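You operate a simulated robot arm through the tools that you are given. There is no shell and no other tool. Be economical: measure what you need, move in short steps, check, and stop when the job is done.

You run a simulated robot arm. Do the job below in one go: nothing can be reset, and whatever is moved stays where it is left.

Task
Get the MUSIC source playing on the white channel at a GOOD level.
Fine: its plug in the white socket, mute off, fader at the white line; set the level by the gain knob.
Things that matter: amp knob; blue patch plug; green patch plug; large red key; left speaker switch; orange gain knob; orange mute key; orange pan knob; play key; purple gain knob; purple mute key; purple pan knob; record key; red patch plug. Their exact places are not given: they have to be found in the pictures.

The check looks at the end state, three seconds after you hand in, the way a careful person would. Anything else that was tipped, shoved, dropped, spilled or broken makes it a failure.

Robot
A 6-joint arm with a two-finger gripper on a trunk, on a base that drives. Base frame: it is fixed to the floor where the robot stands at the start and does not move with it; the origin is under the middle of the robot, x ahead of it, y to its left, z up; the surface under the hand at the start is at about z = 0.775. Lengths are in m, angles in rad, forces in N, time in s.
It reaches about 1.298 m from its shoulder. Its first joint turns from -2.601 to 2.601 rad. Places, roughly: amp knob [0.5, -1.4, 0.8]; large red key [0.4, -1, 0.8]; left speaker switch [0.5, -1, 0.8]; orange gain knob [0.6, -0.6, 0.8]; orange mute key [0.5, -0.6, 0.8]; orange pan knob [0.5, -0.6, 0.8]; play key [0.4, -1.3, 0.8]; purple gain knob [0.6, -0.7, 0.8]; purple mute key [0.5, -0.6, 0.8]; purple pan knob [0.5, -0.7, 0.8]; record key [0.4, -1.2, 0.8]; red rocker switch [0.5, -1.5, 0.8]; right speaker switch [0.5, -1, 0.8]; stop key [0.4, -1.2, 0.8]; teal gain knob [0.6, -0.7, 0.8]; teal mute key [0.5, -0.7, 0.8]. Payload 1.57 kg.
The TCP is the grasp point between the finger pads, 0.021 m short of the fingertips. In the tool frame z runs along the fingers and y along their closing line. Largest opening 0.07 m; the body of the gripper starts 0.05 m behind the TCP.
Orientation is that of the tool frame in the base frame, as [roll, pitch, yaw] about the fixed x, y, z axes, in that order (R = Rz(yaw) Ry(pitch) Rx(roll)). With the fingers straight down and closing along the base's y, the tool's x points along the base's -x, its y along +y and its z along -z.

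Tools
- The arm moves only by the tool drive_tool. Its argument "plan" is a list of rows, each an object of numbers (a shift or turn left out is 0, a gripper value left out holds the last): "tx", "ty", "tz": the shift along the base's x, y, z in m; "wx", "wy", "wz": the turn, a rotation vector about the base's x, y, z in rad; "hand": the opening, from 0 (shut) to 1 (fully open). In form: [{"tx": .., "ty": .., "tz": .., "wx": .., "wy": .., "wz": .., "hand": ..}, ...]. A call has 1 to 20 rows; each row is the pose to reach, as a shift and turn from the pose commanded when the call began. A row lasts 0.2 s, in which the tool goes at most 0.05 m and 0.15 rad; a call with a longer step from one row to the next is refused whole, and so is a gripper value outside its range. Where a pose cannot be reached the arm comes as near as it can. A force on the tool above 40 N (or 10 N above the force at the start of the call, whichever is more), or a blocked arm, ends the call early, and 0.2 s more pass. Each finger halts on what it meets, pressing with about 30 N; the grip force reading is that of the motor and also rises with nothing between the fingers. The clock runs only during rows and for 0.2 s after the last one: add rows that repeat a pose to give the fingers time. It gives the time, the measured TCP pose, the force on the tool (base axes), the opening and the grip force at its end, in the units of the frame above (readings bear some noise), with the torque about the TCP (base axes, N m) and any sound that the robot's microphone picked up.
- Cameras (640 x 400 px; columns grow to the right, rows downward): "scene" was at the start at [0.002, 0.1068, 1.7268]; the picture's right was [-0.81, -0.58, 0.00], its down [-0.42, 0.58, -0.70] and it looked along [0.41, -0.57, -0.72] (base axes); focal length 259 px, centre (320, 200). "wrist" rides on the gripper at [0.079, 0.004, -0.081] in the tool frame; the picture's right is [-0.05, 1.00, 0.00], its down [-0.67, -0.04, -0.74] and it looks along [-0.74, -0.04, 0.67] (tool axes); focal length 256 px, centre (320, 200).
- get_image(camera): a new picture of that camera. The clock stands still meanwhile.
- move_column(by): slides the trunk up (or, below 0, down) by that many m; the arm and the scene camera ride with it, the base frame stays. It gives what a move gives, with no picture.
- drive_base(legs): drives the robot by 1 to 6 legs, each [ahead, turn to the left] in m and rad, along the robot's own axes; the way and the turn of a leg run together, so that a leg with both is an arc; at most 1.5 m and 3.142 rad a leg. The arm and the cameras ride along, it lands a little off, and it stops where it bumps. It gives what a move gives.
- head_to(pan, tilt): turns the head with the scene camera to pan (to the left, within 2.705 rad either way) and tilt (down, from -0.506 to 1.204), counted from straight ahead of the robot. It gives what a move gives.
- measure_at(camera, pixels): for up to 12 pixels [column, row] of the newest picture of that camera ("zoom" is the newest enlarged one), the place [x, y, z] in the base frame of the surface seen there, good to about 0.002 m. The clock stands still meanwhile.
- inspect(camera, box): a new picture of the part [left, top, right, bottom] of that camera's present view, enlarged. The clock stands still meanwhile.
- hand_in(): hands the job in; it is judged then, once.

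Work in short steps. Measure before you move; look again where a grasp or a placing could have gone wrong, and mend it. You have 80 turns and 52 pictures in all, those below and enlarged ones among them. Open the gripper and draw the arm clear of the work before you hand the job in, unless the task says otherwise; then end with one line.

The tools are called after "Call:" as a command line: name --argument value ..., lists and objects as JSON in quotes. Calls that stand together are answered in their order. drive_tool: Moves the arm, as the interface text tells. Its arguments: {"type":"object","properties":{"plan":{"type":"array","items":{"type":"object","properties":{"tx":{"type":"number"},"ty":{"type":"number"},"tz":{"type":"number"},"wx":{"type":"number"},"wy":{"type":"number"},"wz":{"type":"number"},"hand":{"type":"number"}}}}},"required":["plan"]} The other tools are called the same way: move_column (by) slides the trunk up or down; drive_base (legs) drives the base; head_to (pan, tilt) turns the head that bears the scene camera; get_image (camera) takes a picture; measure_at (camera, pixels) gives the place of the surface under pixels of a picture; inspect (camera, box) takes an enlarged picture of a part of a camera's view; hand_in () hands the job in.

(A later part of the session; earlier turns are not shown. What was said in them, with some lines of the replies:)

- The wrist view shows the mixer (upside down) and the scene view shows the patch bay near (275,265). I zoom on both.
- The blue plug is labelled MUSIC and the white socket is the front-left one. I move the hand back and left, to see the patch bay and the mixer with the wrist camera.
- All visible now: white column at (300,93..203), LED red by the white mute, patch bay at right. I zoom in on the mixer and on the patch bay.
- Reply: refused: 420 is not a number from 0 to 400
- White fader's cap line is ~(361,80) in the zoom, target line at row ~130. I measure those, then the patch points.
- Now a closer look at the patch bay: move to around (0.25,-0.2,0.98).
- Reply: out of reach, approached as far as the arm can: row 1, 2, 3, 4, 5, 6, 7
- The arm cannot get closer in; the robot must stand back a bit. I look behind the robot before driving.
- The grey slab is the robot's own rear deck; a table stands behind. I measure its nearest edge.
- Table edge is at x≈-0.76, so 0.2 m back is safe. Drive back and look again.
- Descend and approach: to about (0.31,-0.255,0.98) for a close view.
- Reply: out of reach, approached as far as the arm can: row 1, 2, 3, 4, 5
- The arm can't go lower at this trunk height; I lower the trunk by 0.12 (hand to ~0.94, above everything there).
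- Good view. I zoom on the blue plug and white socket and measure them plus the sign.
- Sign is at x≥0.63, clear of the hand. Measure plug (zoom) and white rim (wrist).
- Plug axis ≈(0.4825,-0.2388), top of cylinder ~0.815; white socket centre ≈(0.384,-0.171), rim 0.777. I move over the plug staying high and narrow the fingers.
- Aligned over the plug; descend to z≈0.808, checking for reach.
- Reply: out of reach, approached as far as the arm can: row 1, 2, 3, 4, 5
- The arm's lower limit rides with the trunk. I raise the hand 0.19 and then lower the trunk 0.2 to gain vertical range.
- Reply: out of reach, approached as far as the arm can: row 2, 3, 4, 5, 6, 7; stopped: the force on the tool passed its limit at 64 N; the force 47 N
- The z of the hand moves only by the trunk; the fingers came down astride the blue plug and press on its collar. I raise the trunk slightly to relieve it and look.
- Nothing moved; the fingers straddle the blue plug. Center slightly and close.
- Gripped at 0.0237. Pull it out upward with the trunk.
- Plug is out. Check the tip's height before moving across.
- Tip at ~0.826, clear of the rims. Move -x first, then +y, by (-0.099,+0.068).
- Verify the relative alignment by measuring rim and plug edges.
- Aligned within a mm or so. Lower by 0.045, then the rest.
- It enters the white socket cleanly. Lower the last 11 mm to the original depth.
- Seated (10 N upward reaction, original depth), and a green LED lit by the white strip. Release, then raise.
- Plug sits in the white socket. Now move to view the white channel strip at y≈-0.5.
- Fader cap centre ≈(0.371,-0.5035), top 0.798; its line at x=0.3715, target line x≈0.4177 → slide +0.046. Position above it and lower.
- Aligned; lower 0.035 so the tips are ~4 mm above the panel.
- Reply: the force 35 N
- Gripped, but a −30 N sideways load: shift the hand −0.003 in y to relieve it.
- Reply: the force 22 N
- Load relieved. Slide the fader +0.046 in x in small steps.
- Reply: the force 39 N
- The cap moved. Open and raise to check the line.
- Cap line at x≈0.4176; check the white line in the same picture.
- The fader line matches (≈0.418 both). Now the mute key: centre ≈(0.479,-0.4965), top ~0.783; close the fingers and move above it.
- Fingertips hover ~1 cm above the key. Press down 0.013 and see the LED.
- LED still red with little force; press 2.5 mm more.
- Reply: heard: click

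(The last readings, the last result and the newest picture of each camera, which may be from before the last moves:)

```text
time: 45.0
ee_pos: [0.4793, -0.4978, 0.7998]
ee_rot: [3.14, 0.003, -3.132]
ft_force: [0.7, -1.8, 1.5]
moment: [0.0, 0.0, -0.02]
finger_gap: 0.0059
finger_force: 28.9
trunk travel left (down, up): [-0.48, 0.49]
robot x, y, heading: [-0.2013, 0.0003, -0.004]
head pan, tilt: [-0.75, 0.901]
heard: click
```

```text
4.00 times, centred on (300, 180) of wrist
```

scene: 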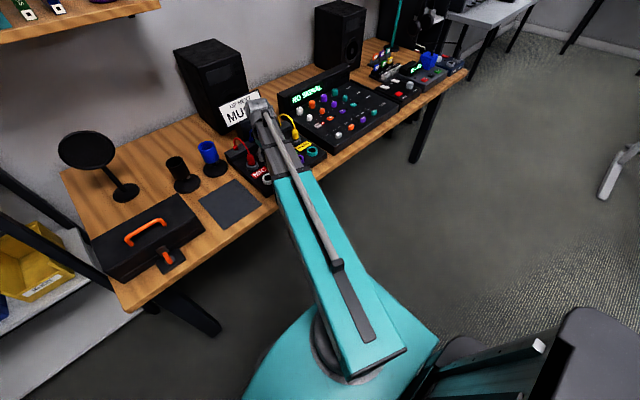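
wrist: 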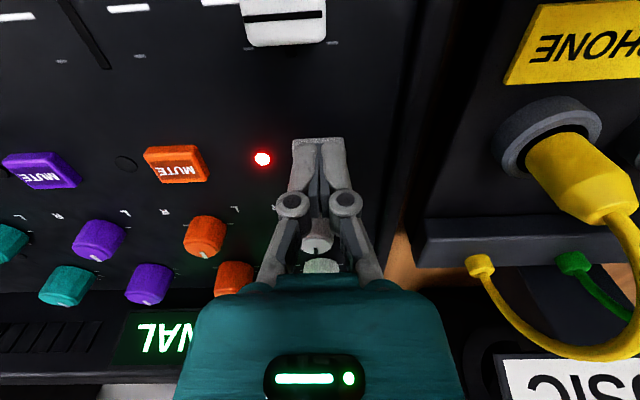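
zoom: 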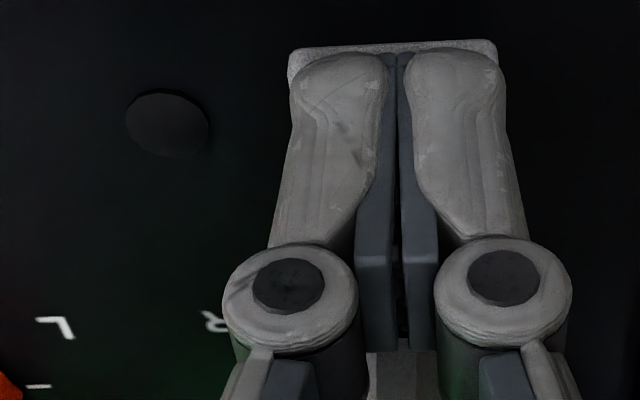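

Click heard, LED off. Raise 0.10 and back off to view the gain knob and display.

Call:
move_column --by 0.12

Call:
drive_tool --plan '[{"tx": -0.04, "hand": 0.6}, {"tx": -0.08}, {"tx": -0.11}, {"tx": -0.11}]'

Call:
get_image --camera "wrist"

```text
time: 46.5
ee_pos: [0.4787, -0.497, 0.9194]
ee_rot: [-3.139, 0.003, -3.134]
ft_force: [-0.7, 0.1, 0.1]
moment: [-0.02, 0.02, -0.02]
finger_gap: 0.0
finger_force: 28.4
trunk travel left (down, up): [-0.6, 0.37]
robot x, y, heading: [-0.2035, 0.001, -0.008]
head pan, tilt: [-0.75, 0.901]
```

```text
time: 47.5
ee_pos: [0.3682, -0.4965, 0.9187]
ee_rot: [3.141, 0.001, -3.132]
ft_force: [0.3, 0.3, 0.7]
moment: [-0.02, -0.03, 0.01]
finger_gap: 0.0422
finger_force: 0.1
trunk travel left (down, up): [-0.6, 0.37]
robot x, y, heading: [-0.198, 0.0045, -0.006]
head pan, tilt: [-0.75, 0.901]
```

```text
17 pictures are left
```

wrist: 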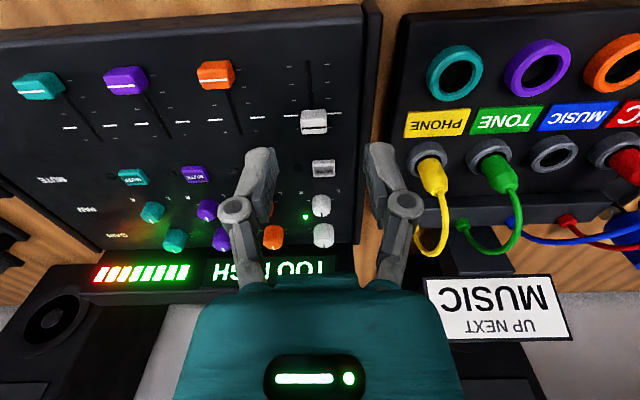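

Display reads "TOO HIGH" with all bars lit; the gain must come down. Zoom on the gain knob (324,236).

Call:
inspect --camera "wrist" --box '[284, 190, 364, 250]'

Call:
measure_at --camera "zoom" --pixels '[[320, 290], [320, 310], [320, 330], [280, 310], [365, 310], [320, 360], [320, 270], [250, 310], [390, 300]]'

```text
6.67 times, centred on (324, 220) of wrist
```

zoom: 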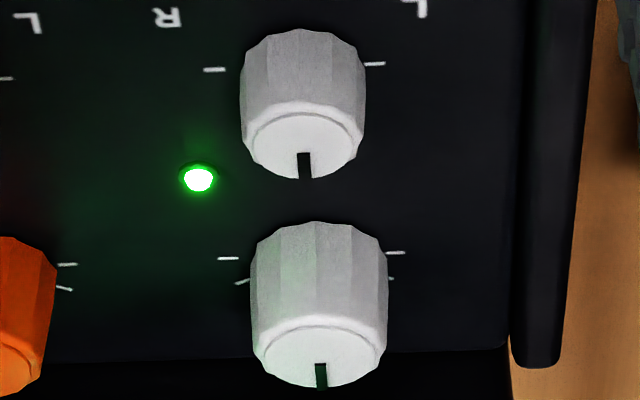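

```text
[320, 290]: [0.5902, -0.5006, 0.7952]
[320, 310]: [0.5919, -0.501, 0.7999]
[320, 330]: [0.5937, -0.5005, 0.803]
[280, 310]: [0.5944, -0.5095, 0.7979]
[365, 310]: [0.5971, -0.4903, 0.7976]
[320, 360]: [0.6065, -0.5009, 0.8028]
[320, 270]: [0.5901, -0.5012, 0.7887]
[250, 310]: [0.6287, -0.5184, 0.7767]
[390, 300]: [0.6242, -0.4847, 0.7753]
```

Gain points straight up (12 o'clock), centre ≈(0.602,-0.5005), z 0.776–0.803. Check display box height and edge near there before grasping.

Call:
measure_at --camera "wrist" --pixels '[[226, 262], [226, 275], [226, 285], [200, 292], [140, 262], [140, 275], [140, 288], [330, 262], [324, 250]]'

```text
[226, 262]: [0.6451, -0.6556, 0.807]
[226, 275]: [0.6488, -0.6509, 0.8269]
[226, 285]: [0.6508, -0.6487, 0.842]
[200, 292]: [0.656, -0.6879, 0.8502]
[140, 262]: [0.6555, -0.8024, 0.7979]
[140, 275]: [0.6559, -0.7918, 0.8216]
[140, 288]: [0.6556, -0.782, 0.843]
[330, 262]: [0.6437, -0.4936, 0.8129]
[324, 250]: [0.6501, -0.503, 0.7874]
```

Display face at x≥0.643: clear. Move above the gain knob.

Call:
drive_tool --plan '[{"tx": 0.045, "hand": 0.65}, {"tx": 0.09}, {"tx": 0.135}, {"tx": 0.18}, {"tx": 0.22, "ty": -0.003}, {"tx": 0.234, "ty": -0.0045}, {"tx": 0.234, "ty": -0.0045}]'

Call:
move_column --by -0.075

Call:
get_image --camera "wrist"

```text
time: 49.1
ee_pos: [0.6036, -0.5003, 0.9186]
ee_rot: [-3.141, 0.001, -3.133]
ft_force: [-1.4, -0.8, 0.0]
moment: [0.0, -0.01, 0.0]
finger_gap: 0.0456
finger_force: 0.0
trunk travel left (down, up): [-0.6, 0.37]
robot x, y, heading: [-0.1997, 0.0045, -0.001]
head pan, tilt: [-0.75, 0.901]
```

```text
time: 50.3
ee_pos: [0.6027, -0.5016, 0.844]
ee_rot: [3.141, 0.002, -3.133]
ft_force: [0.6, -0.5, 0.0]
moment: [0.01, -0.02, 0.0]
finger_gap: 0.0456
finger_force: 0.2
trunk travel left (down, up): [-0.525, 0.445]
robot x, y, heading: [-0.2024, 0.0026, -0.002]
head pan, tilt: [-0.75, 0.901]
```

```text
15 pictures are left
```

wrist: 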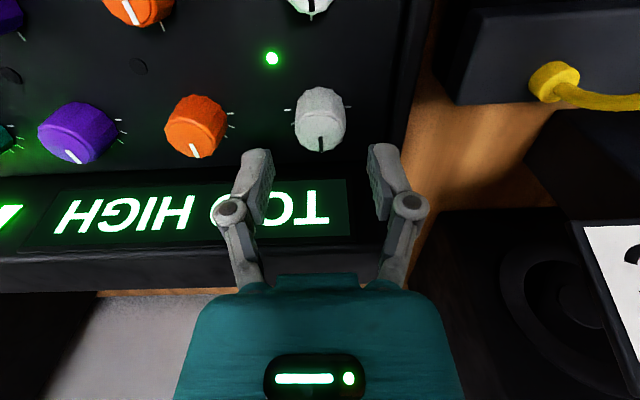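

Aligned. Lower 0.042 and grip lightly the knob.

Call:
move_column --by -0.042

Call:
drive_tool --plan '[{"hand": 0.35}, {"hand": 0.33}, {"hand": 0.3}, {"hand": 0.3}]'

```text
time: 51.1
ee_pos: [0.6026, -0.5014, 0.8024]
ee_rot: [-3.14, 0.002, -3.133]
ft_force: [0.8, -0.3, 0.6]
moment: [-0.01, 0.02, 0.0]
finger_gap: 0.0455
finger_force: 0.0
trunk travel left (down, up): [-0.483, 0.487]
robot x, y, heading: [-0.2009, 0.0021, -0.0]
head pan, tilt: [-0.75, 0.901]
```

```text
time: 52.1
ee_pos: [0.6038, -0.5012, 0.8019]
ee_rot: [3.141, 0.0, -3.133]
ft_force: [0.6, -1.5, 2.3]
moment: [-0.03, -0.06, -0.01]
finger_gap: 0.0292
finger_force: 31.8
trunk travel left (down, up): [-0.483, 0.487]
robot x, y, heading: [-0.2033, 0.0019, -0.004]
head pan, tilt: [-0.75, 0.901]
```

Gripped the knob (0.029). Turn CCW 0.5 rad and read the display.

Call:
drive_tool --plan '[{"hand": 0, "wz": 0.1}, {"wz": 0.2}, {"wz": 0.3}, {"wz": 0.4}, {"wz": 0.5}, {"wz": 0.5}]'

Call:
get_image --camera "wrist"

```text
time: 53.5
ee_pos: [0.6033, -0.5034, 0.8027]
ee_rot: [-3.14, 0.003, -2.632]
ft_force: [11.0, -18.4, 13.6]
moment: [-0.64, 0.14, -0.06]
finger_gap: 0.0293
finger_force: 31.5
trunk travel left (down, up): [-0.483, 0.487]
robot x, y, heading: [-0.1987, 0.0039, -0.002]
head pan, tilt: [-0.75, 0.901]
```

```text
14 pictures are left
```

wrist: 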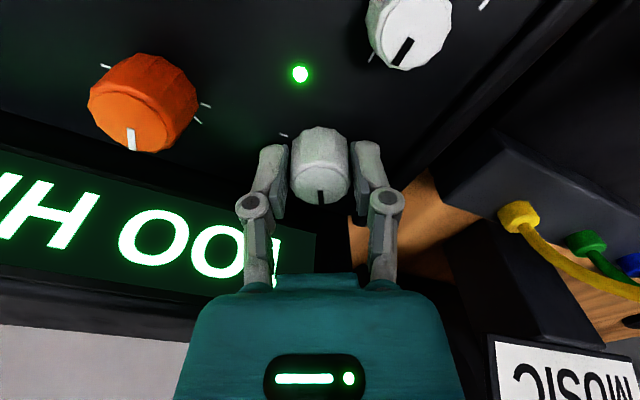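

The knob turned with the hand, still TOO HIGH. Check whether the scene camera can see the meter.

Call:
head_to --pan -0.75 --tilt 0.6

Call:
inspect --camera "scene" --box '[240, 100, 440, 225]'

```text
time: 54.3
ee_pos: [0.6023, -0.5026, 0.8018]
ee_rot: [-3.137, 0.004, -2.633]
ft_force: [13.9, -24.6, 17.7]
moment: [-0.85, 0.25, -0.1]
finger_gap: 0.0294
finger_force: 32.2
trunk travel left (down, up): [-0.483, 0.487]
robot x, y, heading: [-0.2033, 0.0033, 0.0]
head pan, tilt: [-0.75, 0.6]
```

```text
3.20 times, centred on (340, 162) of scene
```

zoom: 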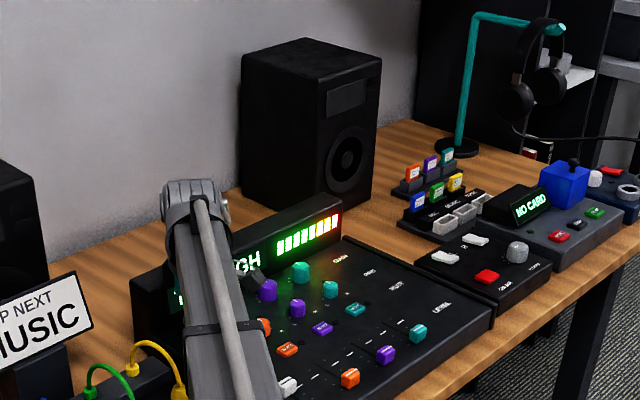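

The scene view shows the meter. Turn another 0.3 rad, with a slight shift (−y, +x) to ease the side load.

Call:
drive_tool --plan '[{"wz": 0.1, "ty": -0.0015, "tx": 0.0007}, {"wz": 0.2, "ty": -0.0015, "tx": 0.0007}, {"wz": 0.3, "ty": -0.0015, "tx": 0.0007}, {"wz": 0.3, "ty": -0.0015, "tx": 0.0007}]'

Call:
inspect --camera "scene" --box '[280, 150, 360, 200]'

```text
time: 55.3
ee_pos: [0.6035, -0.5042, 0.8013]
ee_rot: [-3.14, 0.003, -2.332]
ft_force: [8.3, -16.1, 11.2]
moment: [0.19, -0.83, -0.07]
finger_gap: 0.0292
finger_force: 31.8
trunk travel left (down, up): [-0.483, 0.487]
robot x, y, heading: [-0.2011, 0.0042, 0.001]
head pan, tilt: [-0.75, 0.6]
```

```text
8.00 times, centred on (320, 175) of scene
```

zoom: 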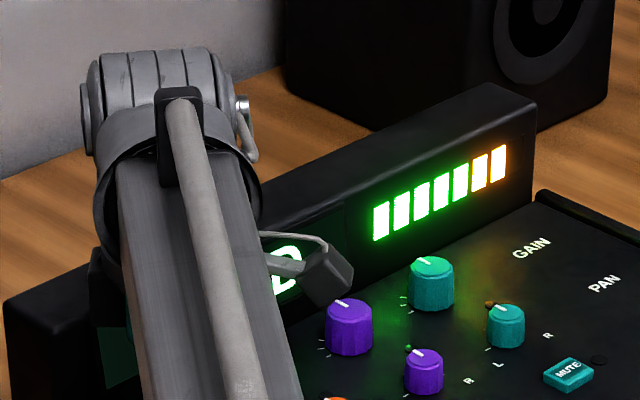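

Display text now ends with "D" and 7 bars: likely GOOD. Turn 0.1 more for margin and read via wrist.

Call:
drive_tool --plan '[{"wz": 0.05, "ty": -0.001, "tx": 0.0005}, {"wz": 0.1, "ty": -0.001, "tx": 0.0005}, {"wz": 0.1, "ty": -0.001, "tx": 0.0005}]'

Call:
inspect --camera "scene" --box '[280, 150, 360, 200]'

```text
time: 56.1
ee_pos: [0.6037, -0.5045, 0.8017]
ee_rot: [3.141, 0.004, -2.234]
ft_force: [7.4, -9.1, 8.2]
moment: [0.17, -0.45, -0.06]
finger_gap: 0.0291
finger_force: 32.3
trunk travel left (down, up): [-0.483, 0.487]
robot x, y, heading: [-0.1999, 0.0045, -0.0]
head pan, tilt: [-0.75, 0.6]
```

```text
8.00 times, centred on (320, 175) of scene
```

zoom: 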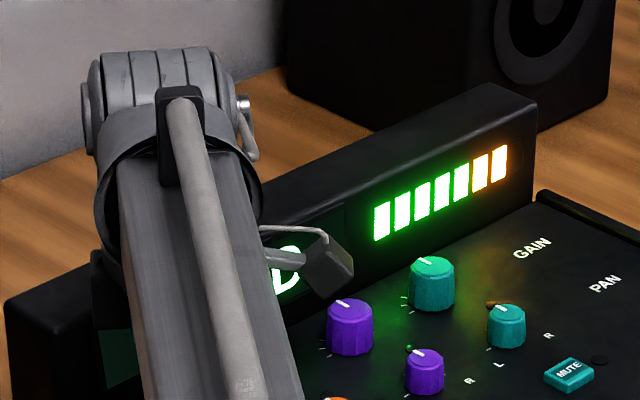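

Still GOOD with margin. Release the knob and raise.

Call:
drive_tool --plan '[{"ty": -0.001}, {"ty": -0.001, "hand": 0.62}, {"ty": -0.001, "hand": 0.62}, {"ty": -0.001, "hand": 0.62}]'

Call:
move_column --by 0.2

Call:
drive_tool --plan '[{"tx": -0.04, "wz": -0.12}, {"tx": -0.08, "wz": -0.24}, {"tx": -0.12, "wz": -0.36}, {"tx": -0.16, "wz": -0.48}, {"tx": -0.2, "wz": -0.6}, {"tx": -0.24, "wz": -0.72}, {"tx": -0.26, "wz": -0.84}, {"tx": -0.26, "wz": -0.9}, {"tx": -0.26, "wz": -0.9}]'

Call:
get_image --camera "wrist"

```text
time: 57.1
ee_pos: [0.6034, -0.5047, 0.8019]
ee_rot: [3.141, 0.003, -2.233]
ft_force: [-0.7, -0.1, -0.3]
moment: [0.01, 0.01, 0.02]
finger_gap: 0.0435
finger_force: 0.1
trunk travel left (down, up): [-0.483, 0.487]
robot x, y, heading: [-0.2019, -0.0003, 0.002]
head pan, tilt: [-0.75, 0.6]
```

```text
time: 59.3
ee_pos: [0.6056, -0.5058, 1.0022]
ee_rot: [3.14, 0.002, -2.231]
ft_force: [1.0, -0.7, 0.2]
moment: [0.01, -0.01, 0.03]
finger_gap: 0.0433
finger_force: 0.0
trunk travel left (down, up): [-0.683, 0.287]
robot x, y, heading: [-0.2009, 0.0008, -0.001]
head pan, tilt: [-0.75, 0.6]
```

```text
time: 61.3
ee_pos: [0.3448, -0.5061, 1.0015]
ee_rot: [3.139, 0.002, -3.134]
ft_force: [0.0, -0.4, -0.7]
moment: [0.01, 0.01, 0.02]
finger_gap: 0.0433
finger_force: 0.1
trunk travel left (down, up): [-0.683, 0.287]
robot x, y, heading: [-0.1993, 0.0012, -0.001]
head pan, tilt: [-0.75, 0.6]
```

```text
10 pictures are left
```

wrist: 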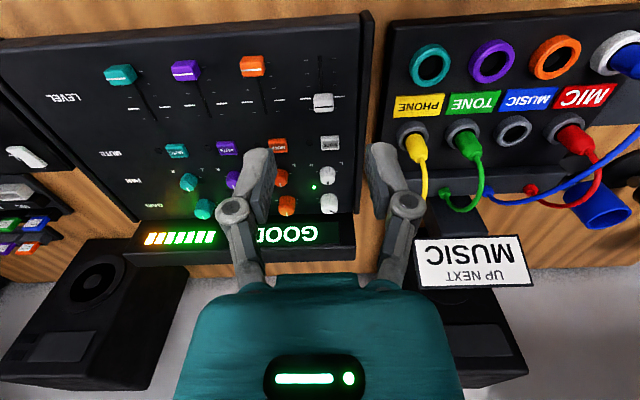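

Display shows GOOD. One last check of the fader line, mute LED and the patch bay/cups.

Call:
inspect --camera "wrist" --box '[270, 70, 370, 220]'

Call:
get_image --camera "scene"

```text
2.67 times, centred on (320, 145) of wrist
```

zoom: 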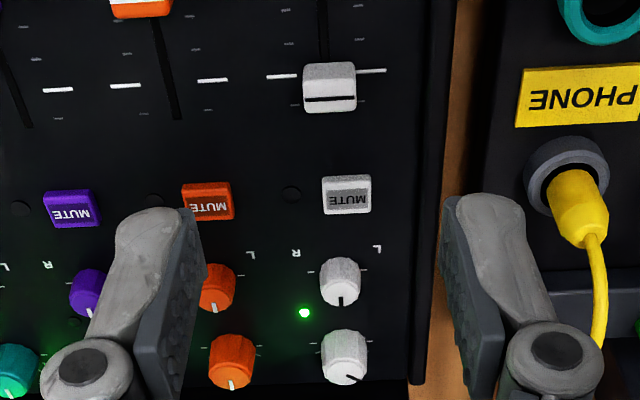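

```text
8 pictures are left
```

scene: 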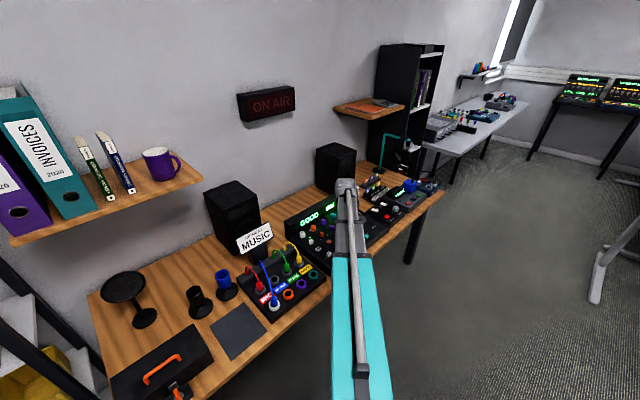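

Mute LED is off, the fader measures on the line, the level reads GOOD, and nothing else was disturbed. The arm is clear and open, so I hand in.

Call:
hand_in

```text
The job is handed in.
```

The MUSIC source is playing on the white channel: its blue plug is in the white socket, mute is off, the fader is on the white line, and the display reads GOOD.
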